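You operate a simulated robot arm through the tools that you are given. There is no shell and no other tool. Be economical: measure what you need, move in short steps, check, and stop when the job is done.

You run a simulated robot arm. Do the job below in one go: nothing can be reset, and whatever is moved stays where it is left.

## Task
Put the 1 brass shim from the brown paper on the low stack on the white wrapped copy and the 2 brass shim on the pink set there.

It is judged by the outcome, as a careful person would: the job done as asked, and still so three seconds after it is handed in. It fails if anything else is knocked over, pushed out of place, dropped, spilled or broken.

## Robot
A 7-joint arm with a two-finger parallel gripper, fixed in place. Base frame: the origin is at the foot of the arm, x ahead of it, y to its left, z up; the work surface is at about z = 0. Units: m, rad, N and s.
With the tool pointing down near the work surface it reaches from about 0.24 to 0.62 m from the base axis. Its first joint turns from -1.152 to 1.152 rad. Payload 2.6 kg.
The TCP is the grasp point between the finger pads, 0.03 m short of the fingertips. In the tool frame z runs along the fingers and y along their closing line. Largest opening 0.094 m; finger width 0.028, thickness 0.01; the body of the gripper, 0.05 by 0.096 m, starts 0.055 m behind the TCP.
Orientation is told as [roll, pitch, yaw] about the base's x, y, z axes, in that order, counted from this pose: with the fingers straight down and closing along the base's y, the tool's x points along the base's -x, its y along +y and its z along -z.

## Interface
- The arm moves only by the tool send_rows. Its argument "steps" is one flat list of numbers, 7 for each row, row after row: the shift along the base's x, y, z in units of 150 mm (1.0 is 150 mm), then the turn, a rotation vector about the base's x, y, z in units of 120 degrees (1.0 is 120 degrees), then the gripper command, from -1 (shut) to 1 (fully open), values between in proportion. In form: [x, y, z, wx, wy, wz, hand, x, y, z, wx, wy, wz, hand, ...]. A call has 1 to 20 rows; each row is the pose to reach, as a shift and turn from the pose commanded when the call began. A call with a number of a shift or a turn outside -1 to 1 is refused whole. A row lasts 0.2 s, in which the tool goes at most 0.05 m and 0.15 rad; a call with a longer step from one row to the next is refused whole, and so is a gripper value outside its range. Where a pose cannot be reached the arm comes as near as it can. A force on the tool above 40 N (or 10 N above the force at the start of the call, whichever is more), or a blocked arm, ends the call early, and 0.2 s more pass. The fingers move at their own pace (about 0.072 m/s each) and stop on an object; they squeeze with about 21 N. The grip force told is the motor's: it shows also when the fingers shut on nothing. Time passes only in rows, and 0.2 s behind the last, so rows that repeat a pose let the fingers close. It gives the time, the measured TCP pose, the force on the tool (base axes), the opening and the grip force at its end, in the units of the frame above (readings bear some noise).
- Cameras (640 x 400 px; columns grow to the right, rows downward): "scene" is fixed at [0.0077, 0.4384, 0.5523]; the picture's right is [-0.93, -0.36, 0.00], its down [-0.25, 0.64, -0.73] and it looks along [0.26, -0.68, -0.69] (base axes); focal length 288 px, centre (320, 200). "wrist" rides on the gripper at [-0.037, 0, -0.058] in the tool frame; the picture's right is [0.00, -1.00, 0.00], its down [0.97, 0.00, -0.24] and it looks along [0.24, 0.00, 0.97] (tool axes); focal length 218 px, centre (320, 200).
- get_image(camera): a new picture of that camera. It takes no simulated time.
- measure_at(camera, pixels): for up to 12 pixels [column, row] of the newest picture of that camera ("zoom" is the newest enlarged one), the place [x, y, z] in the base frame of the surface seen there, good to about 0.002 m, but the place of the scene camera against the robot may be out by one fixed shift of up to 0.018 m in any direction. It takes no simulated time.
- zoom(camera, box): a new picture of the part [left, top, right, bottom] of that camera's present view, enlarged. It takes no simulated time.
- finish_job(): hands the job in; it is judged then, once.

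Go step by step. Measure first, check grasps and placings, and put right what went wrong. The budget is 60 turns and 26 pictures, counting those below and the enlarged ones. Unless the task says otherwise, let go and move clear before handing in, and close with one line.

The tools are called as a command line: name --argument value ..., lists and objects as JSON in quotes. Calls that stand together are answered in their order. send_rows: Moves the arm, as the interface text tells. Its arguments: {"type":"object","properties":{"steps":{"type":"array","items":{"type":"number"}}},"required":["steps"]} The other tools are called the same way: get_image (camera) takes a picture; measure_at (camera, pixels) gives the place of the surface under pixels of a picture; zoom (camera, box) takes an enlarged picture of a part of a camera's view; finish_job () hands the job in.

At the start:

```text
time: 0.0
eef_pos: [0.3354, -0.0696, 0.2614]
ee_rot: [0.002, 0.001, -0.002]
ft_force: [0.1, 0.2, -0.2]
finger_gap: 0.0942
finger_force: 0.1
```

scene: 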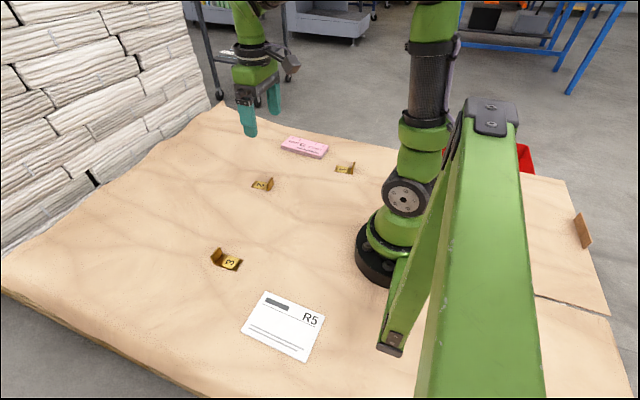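
wrist: 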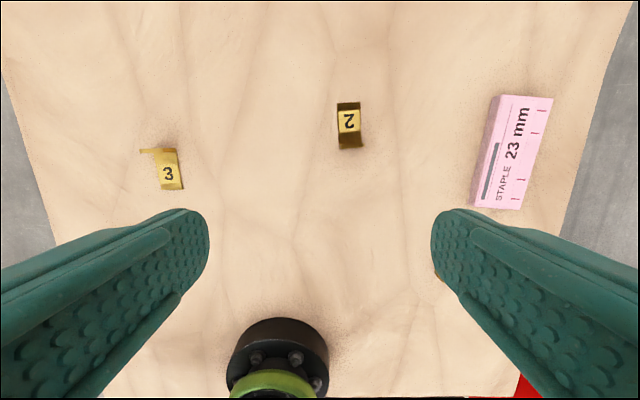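

I see shims near scene (345,168), (263,184), (226,260), a pink staple box at (304,147) and a white pack at (285,325). I'll look at them enlarged first.

zoom --camera "scene" --box '[200, 120, 380, 232]'

zoom --camera "scene" --box '[190, 230, 350, 370]'

measure_at --camera "wrist" --pixels '[[348, 107], [349, 122], [349, 142], [168, 172], [145, 151], [500, 100], [549, 100], [522, 206], [477, 203], [512, 150], [440, 120], [440, 275]]'

```text
3.56 times, centred on (290, 176) of scene
```

zoom: 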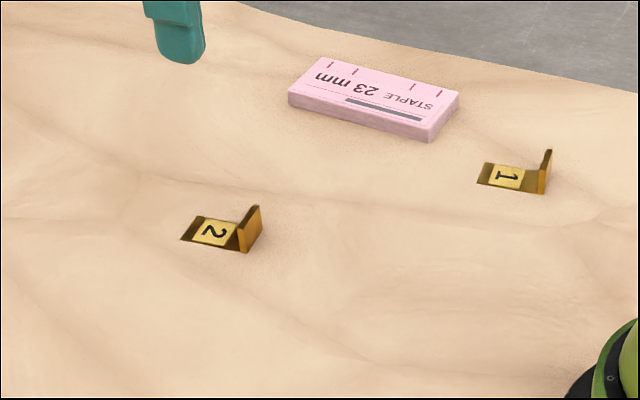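

```text
2.86 times, centred on (270, 300) of scene
```

zoom: 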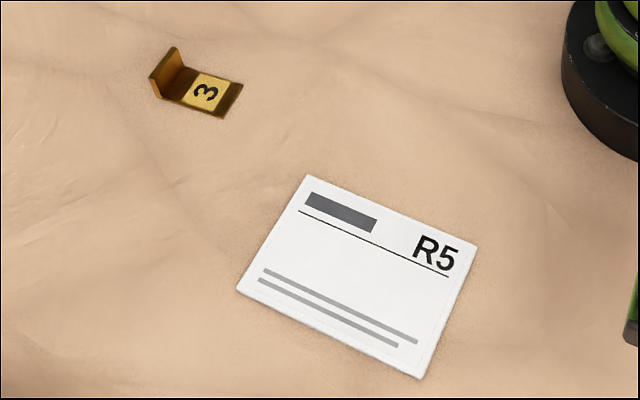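

```text
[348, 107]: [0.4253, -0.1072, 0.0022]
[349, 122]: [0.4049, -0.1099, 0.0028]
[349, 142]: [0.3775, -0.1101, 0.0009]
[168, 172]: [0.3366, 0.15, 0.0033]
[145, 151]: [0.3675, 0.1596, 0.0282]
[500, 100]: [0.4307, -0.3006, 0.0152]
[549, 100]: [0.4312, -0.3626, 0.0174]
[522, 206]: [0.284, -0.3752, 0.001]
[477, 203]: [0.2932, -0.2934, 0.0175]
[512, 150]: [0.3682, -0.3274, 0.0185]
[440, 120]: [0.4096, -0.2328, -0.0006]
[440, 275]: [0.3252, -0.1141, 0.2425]
```

The scene zooms show the L-shaped shims: 1 near pixel (345,168), 2 near (263,184), the white R5 pack, and the pink staple box. I'll measure all of them in the scene and use shim 3 and shim 2 to calibrate the camera shift.

measure_at --camera "zoom" --pixels '[[308, 178], [474, 246], [420, 376], [240, 289], [350, 280], [205, 92], [174, 51], [180, 70], [260, 150]]'

measure_at --camera "scene" --pixels '[[342, 170], [335, 172], [350, 173], [354, 162], [353, 168], [260, 185], [270, 180], [272, 179], [304, 147], [290, 138], [327, 147], [320, 157]]'

zoom --camera "wrist" --box '[300, 80, 400, 160]'

```text
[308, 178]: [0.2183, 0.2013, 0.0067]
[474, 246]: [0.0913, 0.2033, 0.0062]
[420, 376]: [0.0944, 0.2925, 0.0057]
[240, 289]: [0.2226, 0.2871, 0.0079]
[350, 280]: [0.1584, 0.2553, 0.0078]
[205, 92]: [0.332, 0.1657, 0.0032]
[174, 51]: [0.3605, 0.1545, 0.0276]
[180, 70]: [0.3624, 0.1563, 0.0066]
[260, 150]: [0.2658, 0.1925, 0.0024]
```

```text
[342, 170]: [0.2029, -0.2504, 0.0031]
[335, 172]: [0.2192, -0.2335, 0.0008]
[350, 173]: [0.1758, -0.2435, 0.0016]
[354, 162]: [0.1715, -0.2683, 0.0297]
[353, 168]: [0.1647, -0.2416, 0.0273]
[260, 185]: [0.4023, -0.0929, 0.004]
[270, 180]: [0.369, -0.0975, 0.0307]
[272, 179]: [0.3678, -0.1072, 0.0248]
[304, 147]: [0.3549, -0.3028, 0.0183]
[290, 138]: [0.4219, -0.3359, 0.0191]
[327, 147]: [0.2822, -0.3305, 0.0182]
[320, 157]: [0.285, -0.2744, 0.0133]
```

```text
5.00 times, centred on (350, 120) of wrist
```

zoom: 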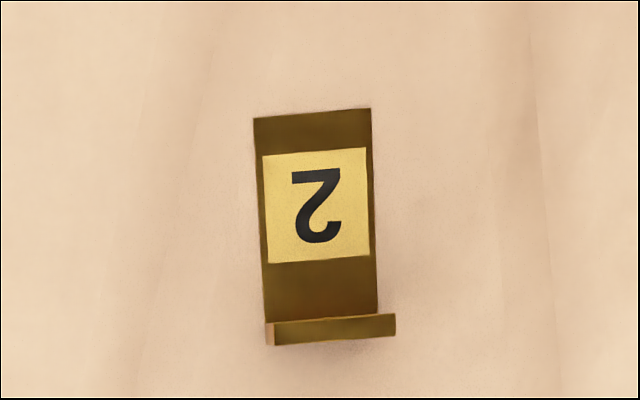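

Shim 2's flange stands at its near end (zoom pixels (268,333)–(395,325)), with its face roughly across base x. I'll measure its corners for position and yaw.

measure_at --camera "zoom" --pixels '[[258, 120], [368, 112], [268, 310], [374, 305], [280, 333], [335, 330], [388, 326], [335, 322], [335, 337], [315, 205]]'

```text
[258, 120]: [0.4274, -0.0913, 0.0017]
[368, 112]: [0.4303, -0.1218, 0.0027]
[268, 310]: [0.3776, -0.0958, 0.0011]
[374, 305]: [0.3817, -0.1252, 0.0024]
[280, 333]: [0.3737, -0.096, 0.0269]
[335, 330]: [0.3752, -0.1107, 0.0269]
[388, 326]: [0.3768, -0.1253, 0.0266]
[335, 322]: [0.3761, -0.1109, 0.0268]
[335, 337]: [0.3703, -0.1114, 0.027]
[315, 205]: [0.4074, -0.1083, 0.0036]
```

Shim 2's flange is centred at about (0.373, -0.111), 30 mm wide and 27 mm tall, with its normal about 6° off base x. I'll turn the tool about -84° and hover above it at z≈0.12.

send_rows --steps '[0.023, -0.025, -0.086, 0, 0, -0.0636, 0.3, 0.045, -0.05, -0.171, 0, 0, -0.127, 0.3, 0.068, -0.075, -0.257, 0, 0, -0.191, 0.3, 0.091, -0.1, -0.343, 0, 0, -0.255, 0.3, 0.114, -0.125, -0.429, 0, 0, -0.318, 0.3, 0.136, -0.149, -0.514, 0, 0, -0.382, 0.3, 0.159, -0.174, -0.6, 0, 0, -0.445, 0.3, 0.182, -0.199, -0.686, 0, 0, -0.509, 0.3, 0.205, -0.224, -0.771, 0, 0, -0.573, 0.3, 0.227, -0.249, -0.857, 0, 0, -0.636, 0.3, 0.25, -0.274, -0.943, 0, 0, -0.7, 0.3, 0.25, -0.274, -0.943, 0, 0, -0.7, 0.3]'

get_image --camera "wrist"

```text
time: 2.6
eef_pos: [0.374, -0.1101, 0.1211]
ee_rot: [0.0, 0.001, -1.468]
ft_force: [0.2, -0.3, -0.8]
finger_gap: 0.0612
finger_force: 0.0
```

```text
20 pictures are left
```

wrist: 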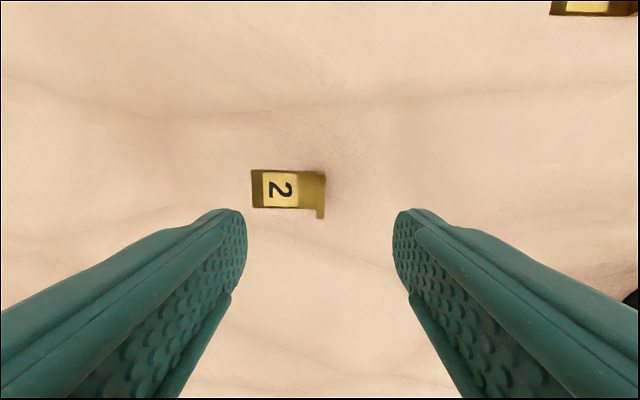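

The hover is right: flange 2 is at column ≈321, centred between the fingers, and shim 1 shows at the top right. I'll check the flange place once more and measure shim 1's edge.

measure_at --camera "wrist" --pixels '[[321, 175], [321, 195], [321, 214], [255, 190], [280, 190], [558, 13], [630, 12]]'

```text
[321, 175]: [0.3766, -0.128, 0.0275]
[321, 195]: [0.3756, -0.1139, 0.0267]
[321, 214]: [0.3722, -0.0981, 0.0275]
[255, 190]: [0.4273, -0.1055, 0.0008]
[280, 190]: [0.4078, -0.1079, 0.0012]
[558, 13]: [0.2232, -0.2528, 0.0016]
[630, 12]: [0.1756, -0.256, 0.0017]
```

Flange centre reads (0.375, -0.1125). I'll lower to z≈0.037 (fingertips 7 mm above the surface, above the plate) and shut.

send_rows --steps '[0.002, -0.008, -0.14, 0, 0, 0, 0.3, 0.003, -0.016, -0.28, 0, 0, 0, 0.3, 0.003, -0.016, -0.42, 0, 0, 0, 0.3, 0.003, -0.016, -0.5, 0, 0, 0, 0.3, 0.003, -0.016, -0.553, 0, 0, 0, 0.3, 0.003, -0.016, -0.553, 0, 0, 0, 0.3, 0.003, -0.016, -0.553, 0, 0, 0, -1, 0.003, -0.016, -0.553, 0, 0, 0, -1, 0.003, -0.016, -0.553, 0, 0, 0, -1, 0.003, -0.016, -0.553, 0, 0, 0, -1, 0.003, -0.016, -0.553, 0, 0, 0, -1]'

get_image --camera "wrist"

```text
time: 5.0
eef_pos: [0.3735, -0.1128, 0.0371]
ee_rot: [0.0, 0.0, -1.467]
ft_force: [0.0, 0.6, 0.4]
finger_gap: 0.005
finger_force: 20.9
```

```text
19 pictures are left
```

wrist: 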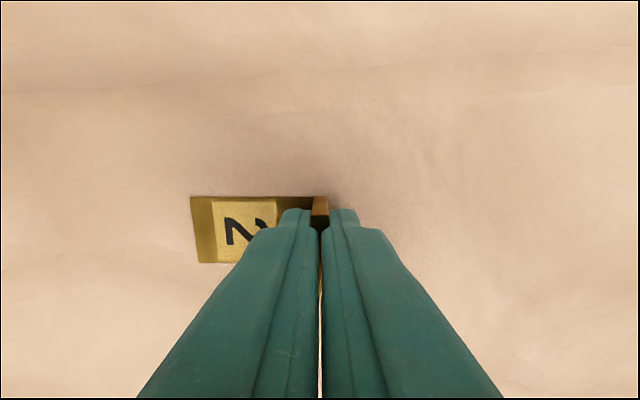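

The flange is gripped with a 5 mm gap and 21 N. I'll lift to z≈0.13 and move toward the pink box to look at it.

send_rows --steps '[0, 0, 0.1, 0, 0, 0, -1, 0, 0, 0.25, 0, 0, 0, -1, 0, 0, 0.45, 0, 0, 0, -1, 0, -0.02, 0.62, 0, 0, 0, -1, -0.05, -0.15, 0.65, 0, 0, 0, -1, -0.1, -0.3, 0.65, 0, 0, 0, -1, -0.15, -0.45, 0.65, 0, 0, 0, -1, -0.2, -0.6, 0.65, 0, 0, 0, -1, -0.29, -0.8, 0.65, 0, 0, 0, -1, -0.29, -0.8, 0.65, 0, 0, 0, -1]'

get_image --camera "wrist"

```text
time: 7.2
eef_pos: [0.3303, -0.2313, 0.1367]
ee_rot: [-0.002, 0.001, -1.467]
ft_force: [-0.4, -0.3, -2.0]
finger_gap: 0.005
finger_force: 20.6
```

```text
18 pictures are left
```

wrist: 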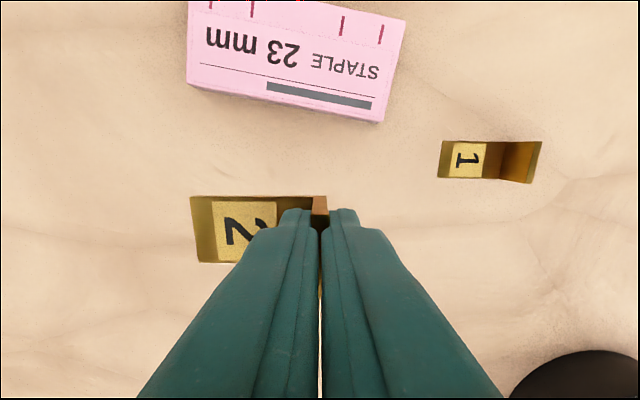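

The shim hangs level and the pink box and shim 1 are both in view. I'll measure their corners.

measure_at --camera "wrist" --pixels '[[190, 85], [380, 116], [402, 24], [190, 4], [295, 60], [441, 144], [439, 175], [500, 160], [538, 144], [531, 181], [535, 162], [200, 230]]'

```text
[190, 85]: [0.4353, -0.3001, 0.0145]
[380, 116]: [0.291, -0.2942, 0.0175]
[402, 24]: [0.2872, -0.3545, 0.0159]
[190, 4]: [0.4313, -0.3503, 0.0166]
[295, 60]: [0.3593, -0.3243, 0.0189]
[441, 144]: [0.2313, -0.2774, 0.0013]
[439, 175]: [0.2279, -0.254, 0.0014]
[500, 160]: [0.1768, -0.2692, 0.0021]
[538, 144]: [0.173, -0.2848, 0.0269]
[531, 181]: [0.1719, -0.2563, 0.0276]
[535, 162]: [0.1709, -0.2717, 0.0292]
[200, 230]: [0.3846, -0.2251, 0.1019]
```

Box top is centred at about (0.361, -0.327), z≈0.018. I'll move over it, align the yaw by -8°, and lower until the plate is just above the top.

send_rows --steps '[0.01, -0.16, 0, 0, 0, -0.03, -1, 0.02, -0.32, 0, 0, 0, -0.07, -1, 0.027, -0.48, 0, 0, 0, -0.07, -1, 0.027, -0.638, 0, 0, 0, -0.07, -1, 0.027, -0.638, -0.15, 0, 0, -0.07, -1, 0.027, -0.638, -0.3, 0, 0, -0.07, -1, 0.027, -0.638, -0.42, 0, 0, -0.07, -1, 0.027, -0.638, -0.5, 0, 0, -0.07, -1, 0.027, -0.638, -0.515, 0, 0, -0.07, -1, 0.027, -0.638, -0.515, 0, 0, -0.07, -1]'

get_image --camera "wrist"

zoom --camera "scene" --box '[250, 90, 380, 180]'

```text
time: 9.4
eef_pos: [0.3348, -0.3286, 0.0587]
ee_rot: [-0.001, -0.001, -1.614]
ft_force: [0.5, -0.2, -0.3]
finger_gap: 0.0048
finger_force: 21.1
```

```text
17 pictures are left
```

wrist: 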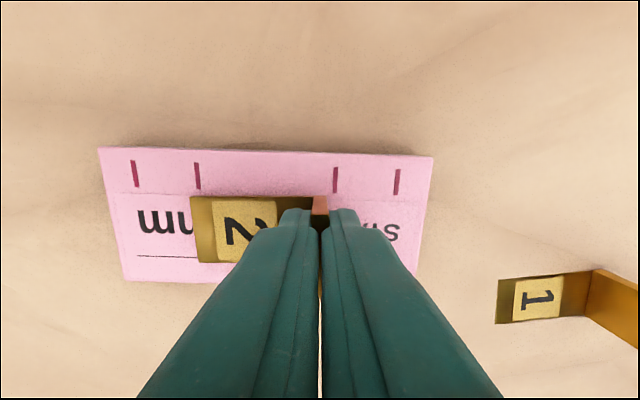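

```text
4.44 times, centred on (315, 135) of scene
```

zoom: 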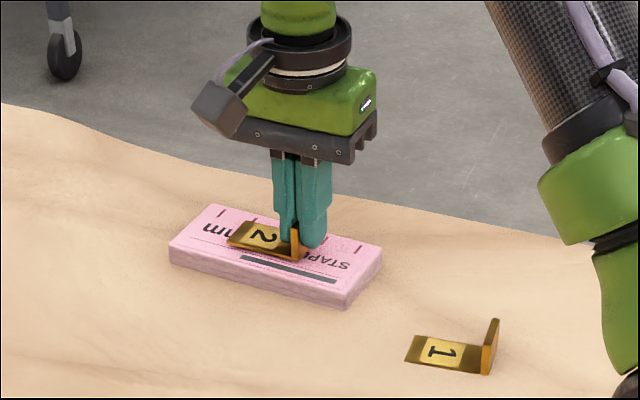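

Shim 2 is over the middle of the box, a few mm above it with no contact yet. I'll lower in small steps, watching the force.

send_rows --steps '[0, 0, -0.01, 0, 0, 0, -1, 0, 0, -0.018, 0, 0, 0, -1, 0, 0, -0.018, 0, 0, 0, -1]'

```text
time: 10.2
eef_pos: [0.3346, -0.3289, 0.0545]
ee_rot: [0.0, -0.001, -1.614]
ft_force: [0.3, 0.1, 0.0]
finger_gap: 0.0051
finger_force: 21.5
```

No contact force yet at z≈0.055; a little further down.

send_rows --steps '[0, 0, -0.007, 0, 0, 0, -1, 0, 0, -0.007, 0, 0, 0, -1]'

```text
time: 10.8
eef_pos: [0.3352, -0.3291, 0.0552]
ee_rot: [0.002, -0.002, -1.613]
ft_force: [-0.4, 4.0, 14.5]
finger_gap: 0.0053
finger_force: 20.8
```

Contact shows at 14.5 N up, so it's seated. I'll ease up about 0.7 mm, open, and rise.

send_rows --steps '[0, 0, 0.005, 0, 0, 0, -1, 0, 0, 0.005, 0, 0, 0, -0.7, 0, 0, 0.005, 0, 0, 0, -0.4, 0, 0, 0.005, 0, 0, 0, -0.3, 0, 0, 0.005, 0, 0, 0, -0.3, 0, 0, 0.1, 0, 0, 0, -0.3, 0, 0, 0.25, 0, 0, 0, -0.3, 0, 0, 0.45, 0, 0, 0, 0, 0, 0, 0.6, 0, 0, 0, 0.3, 0, 0, 0.6, 0, 0, 0, 0.3]'

get_image --camera "wrist"

```text
time: 13.0
eef_pos: [0.3357, -0.3294, 0.1439]
ee_rot: [0.0, -0.001, -1.614]
ft_force: [-0.3, -0.5, 0.0]
finger_gap: 0.0611
finger_force: 0.1
```

```text
15 pictures are left
```

wrist: 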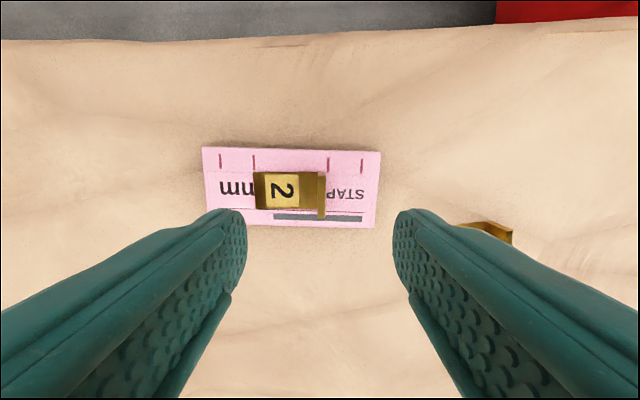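

Shim 2 stands squarely on the pink box at (287,190). Next I'll hover over shim 1.

send_rows --steps '[-0.15, 0.06, 0, 0, 0, 0.02, 0.3, -0.3, 0.12, 0, 0, 0, 0.04, 0.3, -0.45, 0.18, 0, 0, 0, 0.054, 0.3, -0.6, 0.24, 0, 0, 0, 0.054, 0.3, -0.75, 0.3, 0, 0, 0, 0.054, 0.3, -0.9, 0.36, -0.05, 0, 0, 0.054, 0.3, -1.0, 0.393, -0.1, 0, 0, 0.054, 0.3, -1.0, 0.393, -0.1, 0, 0, 0.054, 0.3]'

get_image --camera "wrist"

```text
time: 14.8
eef_pos: [0.1852, -0.2691, 0.1291]
ee_rot: [0.0, 0.0, -1.504]
ft_force: [0.3, -0.6, 0.3]
finger_gap: 0.061
finger_force: 0.0
```

```text
14 pictures are left
```

wrist: 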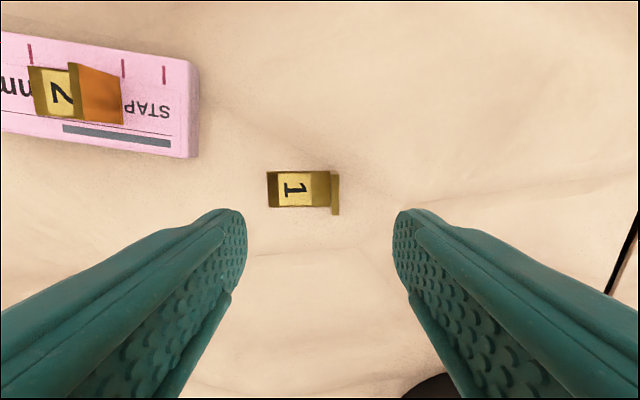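

Shim 1 looks nearly aligned with the fingers, flange at column ≈335. Measuring it.

measure_at --camera "wrist" --pixels '[[335, 176], [335, 185], [335, 195], [335, 205], [336, 212], [270, 175], [270, 204], [325, 173], [325, 205]]'

```text
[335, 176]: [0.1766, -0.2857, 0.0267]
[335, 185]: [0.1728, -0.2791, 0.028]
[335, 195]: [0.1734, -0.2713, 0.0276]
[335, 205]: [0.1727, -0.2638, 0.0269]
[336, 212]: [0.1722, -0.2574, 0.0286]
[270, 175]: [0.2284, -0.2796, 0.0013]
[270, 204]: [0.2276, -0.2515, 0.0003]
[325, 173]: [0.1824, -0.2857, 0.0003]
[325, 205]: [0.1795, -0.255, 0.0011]
```

Flange 1 is centred at (0.173, -0.272) and the yaw fits. I'll lower to z≈0.037 and grip.

send_rows --steps '[-0.04, -0.01, -0.1, 0, 0, 0, 0.3, -0.08, -0.018, -0.25, 0, 0, 0, 0.3, -0.08, -0.018, -0.4, 0, 0, 0, 0.3, -0.08, -0.018, -0.52, 0, 0, 0, 0.3, -0.08, -0.018, -0.607, 0, 0, 0, 0.3, -0.08, -0.018, -0.607, 0, 0, 0, 0.3, -0.08, -0.018, -0.607, 0, 0, 0, -1, -0.08, -0.018, -0.607, 0, 0, 0, -1, -0.08, -0.018, -0.607, 0, 0, 0, -1, -0.08, -0.018, -0.607, 0, 0, 0, -1, -0.08, -0.018, -0.607, 0, 0, 0, -1]'

get_image --camera "wrist"

```text
time: 17.2
eef_pos: [0.1728, -0.2727, 0.0361]
ee_rot: [0.0, 0.0, -1.499]
ft_force: [0.3, -0.5, -0.3]
finger_gap: 0.0048
finger_force: 21.0
```

```text
13 pictures are left
```

wrist: 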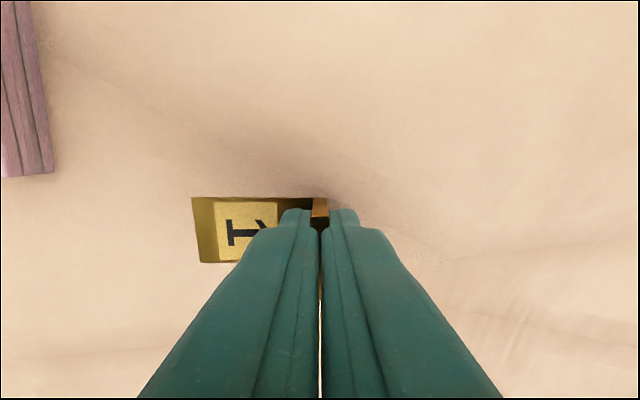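

Shim 1 is gripped at 4.8 mm. I'll lift to z≈0.15 and swing forward around the base while turning.

send_rows --steps '[0, 0, 0.1, 0, 0, 0, -1, 0, 0, 0.25, 0, 0, 0, -1, 0, 0, 0.45, 0, 0, 0, -1, 0, 0, 0.65, 0, 0, 0, -1, 0.05, 0.03, 0.75, 0, 0, 0.06, -1, 0.17, 0.12, 0.75, 0, 0, 0.12, -1, 0.29, 0.24, 0.75, 0, 0, 0.18, -1, 0.41, 0.36, 0.75, 0, 0, 0.24, -1, 0.53, 0.48, 0.75, 0, 0, 0.3, -1, 0.65, 0.6, 0.75, 0, 0, 0.36, -1, 0.75, 0.72, 0.75, 0, 0, 0.42, -1, 0.83, 0.84, 0.75, 0, 0, 0.48, -1, 0.87, 0.96, 0.75, 0, 0, 0.54, -1, 0.87, 0.96, 0.75, 0, 0, 0.54, -1]'

```text
time: 20.2
eef_pos: [0.3044, -0.1281, 0.1494]
ee_rot: [0.0, 0.001, -0.368]
ft_force: [0.3, -0.7, 0.1]
finger_gap: 0.0048
finger_force: 20.8
```

Grip holds at 4.8 mm. Continuing the swing across.

send_rows --steps '[0, 0.12, 0, 0, 0, 0.06, -1, 0.02, 0.25, 0, 0, 0, 0.12, -1, 0.03, 0.38, 0, 0, 0, 0.18, -1, 0.04, 0.51, 0, 0, 0, 0.24, -1, 0.04, 0.64, 0, 0, 0, 0.3, -1, 0.03, 0.76, 0, 0, 0, 0.36, -1, 0.02, 0.88, 0, 0, 0, 0.42, -1, 0, 1.0, 0, 0, 0, 0.48, -1, 0, 1.0, 0, 0, 0, 0.48, -1]'

send_rows --steps '[-0.05, 0.12, 0, 0, 0, 0.06, -1, -0.1, 0.25, 0, 0, 0, 0.12, -1, -0.15, 0.38, 0, 0, 0, 0.18, -1, -0.22, 0.51, 0, 0, 0, 0.24, -1, -0.3, 0.64, 0, 0, 0, 0.3, -1, -0.38, 0.76, 0, 0, 0, 0.36, -1, -0.46, 0.88, 0, 0, 0, 0.42, -1, -0.54, 1.0, 0, 0, 0, 0.48, -1, -0.54, 1.0, 0, 0, 0, 0.48, -1]'

get_image --camera "wrist"

```text
time: 22.2
eef_pos: [0.3014, 0.0223, 0.1495]
ee_rot: [0.0, 0.0, 0.638]
ft_force: [-0.4, -0.3, -0.8]
finger_gap: 0.0048
finger_force: 20.5
```

```text
time: 24.2
eef_pos: [0.2231, 0.1721, 0.1488]
ee_rot: [0.001, -0.001, 1.643]
ft_force: [0.3, -0.1, -0.3]
finger_gap: 0.005
finger_force: 21.2
```

```text
12 pictures are left
```

wrist: 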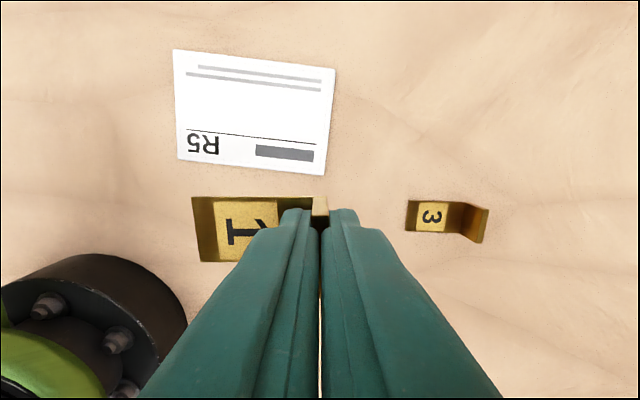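

The R5 pack is fully in view, corners (174,50), (335,69), (323,174), (178,158). I'll measure them.

measure_at --camera "wrist" --pixels '[[177, 53], [332, 72], [321, 171], [181, 156], [254, 110], [205, 230], [340, 100]]'

```text
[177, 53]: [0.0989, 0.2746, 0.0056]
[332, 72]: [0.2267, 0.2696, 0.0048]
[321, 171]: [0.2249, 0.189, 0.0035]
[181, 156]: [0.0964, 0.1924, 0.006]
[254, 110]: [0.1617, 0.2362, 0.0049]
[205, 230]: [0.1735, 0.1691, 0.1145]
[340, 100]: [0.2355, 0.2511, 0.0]
```

The pack is centred at (0.162, 0.231), top z≈0.006. I'll set the flange over (0.190, 0.231), align the yaw, and lower to just above.

send_rows --steps '[-0.07, 0.13, 0, 0, 0, -0.02, -1, -0.14, 0.26, 0, 0, 0, -0.04, -1, -0.22, 0.393, 0, 0, 0, -0.054, -1, -0.22, 0.393, -0.15, 0, 0, -0.054, -1, -0.22, 0.393, -0.32, 0, 0, -0.054, -1, -0.22, 0.393, -0.47, 0, 0, -0.054, -1, -0.22, 0.393, -0.6, 0, 0, -0.054, -1, -0.22, 0.393, -0.67, 0, 0, -0.054, -1, -0.22, 0.393, -0.67, 0, 0, -0.054, -1]'

get_image --camera "wrist"

```text
time: 26.2
eef_pos: [0.1895, 0.2307, 0.0492]
ee_rot: [0.0, 0.0, 1.529]
ft_force: [0.4, 0.3, -0.2]
finger_gap: 0.0048
finger_force: 20.9
```

```text
11 pictures are left
```

wrist: 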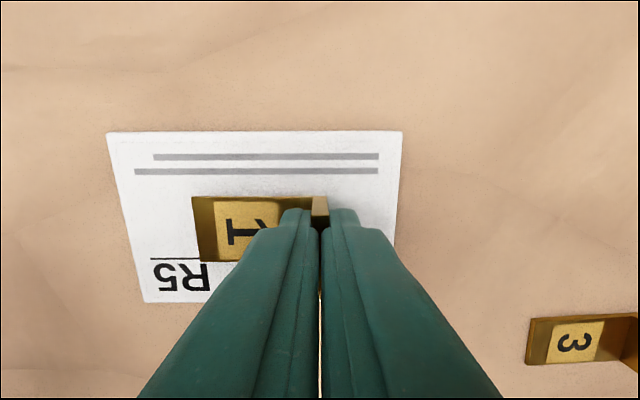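

Shim 1 sits centrally over the pack. I'll lower gently toward contact.

send_rows --steps '[0, 0, -0.015, 0, 0, 0, -1, 0, 0, -0.03, 0, 0, 0, -1, 0, 0, -0.038, 0, 0, 0, -1, 0, 0, -0.038, 0, 0, 0, -1]'

```text
time: 27.2
eef_pos: [0.19, 0.2303, 0.045]
ee_rot: [0.0, 0.001, 1.528]
ft_force: [0.3, -0.7, -0.5]
finger_gap: 0.0051
finger_force: 21.3
```

No contact yet at z≈0.044; going down another 1.5 mm.

send_rows --steps '[0, 0, -0.005, 0, 0, 0, -1, 0, 0, -0.01, 0, 0, 0, -1, 0, 0, -0.01, 0, 0, 0, -1]'

```text
time: 28.0
eef_pos: [0.1904, 0.2307, 0.0434]
ee_rot: [-0.002, -0.002, 1.526]
ft_force: [0.0, -4.1, 19.1]
finger_gap: 0.0051
finger_force: 21.3
```

Contact at 19 N: it's seated. I'll ease up, open and rise clear.

send_rows --steps '[0, 0, 0.005, 0, 0, 0, -1, 0, 0, 0.005, 0, 0, 0, -0.7, 0, 0, 0.005, 0, 0, 0, -0.4, 0, 0, 0.005, 0, 0, 0, -0.3, 0, 0, 0.005, 0, 0, 0, -0.3, 0, 0, 0.1, 0, 0, 0, -0.3, 0, 0, 0.25, 0, 0, 0, -0.3, 0, 0, 0.45, 0, 0, 0, 0, 0, 0, 0.65, 0, 0, 0, 0, 0, 0, 0.85, 0, 0, 0, 0, 0, 0, 0.85, 0, 0, 0, 0]'

get_image --camera "wrist"

get_image --camera "scene"

```text
time: 30.4
eef_pos: [0.1904, 0.2295, 0.1706]
ee_rot: [0.0, -0.001, 1.53]
ft_force: [0.4, -0.8, -0.4]
finger_gap: 0.0469
finger_force: 0.2
```

```text
10 pictures are left
```

wrist: 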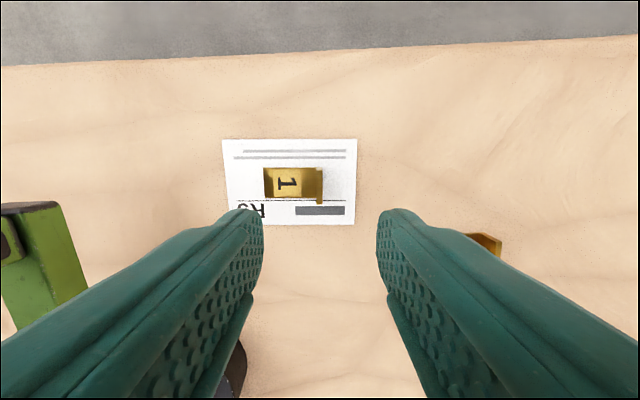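

```text
9 pictures are left
```

scene: 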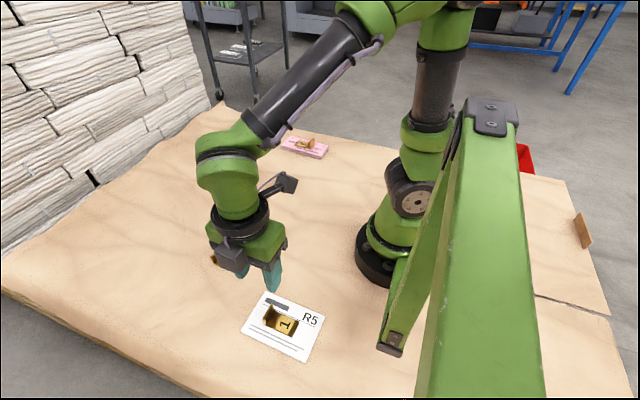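

Shim 1 rests on the R5 pack at scene (281,320) and shim 2 on the pink box at (303,145). Shim 3 is untouched and the gripper is clear, so I'm handing in.

finish_job

```text
The job is handed in.
```

Shim 1 is on the white wrapped R5 copy and shim 2 is on the pink staple box; nothing else was moved, and the job is handed in.
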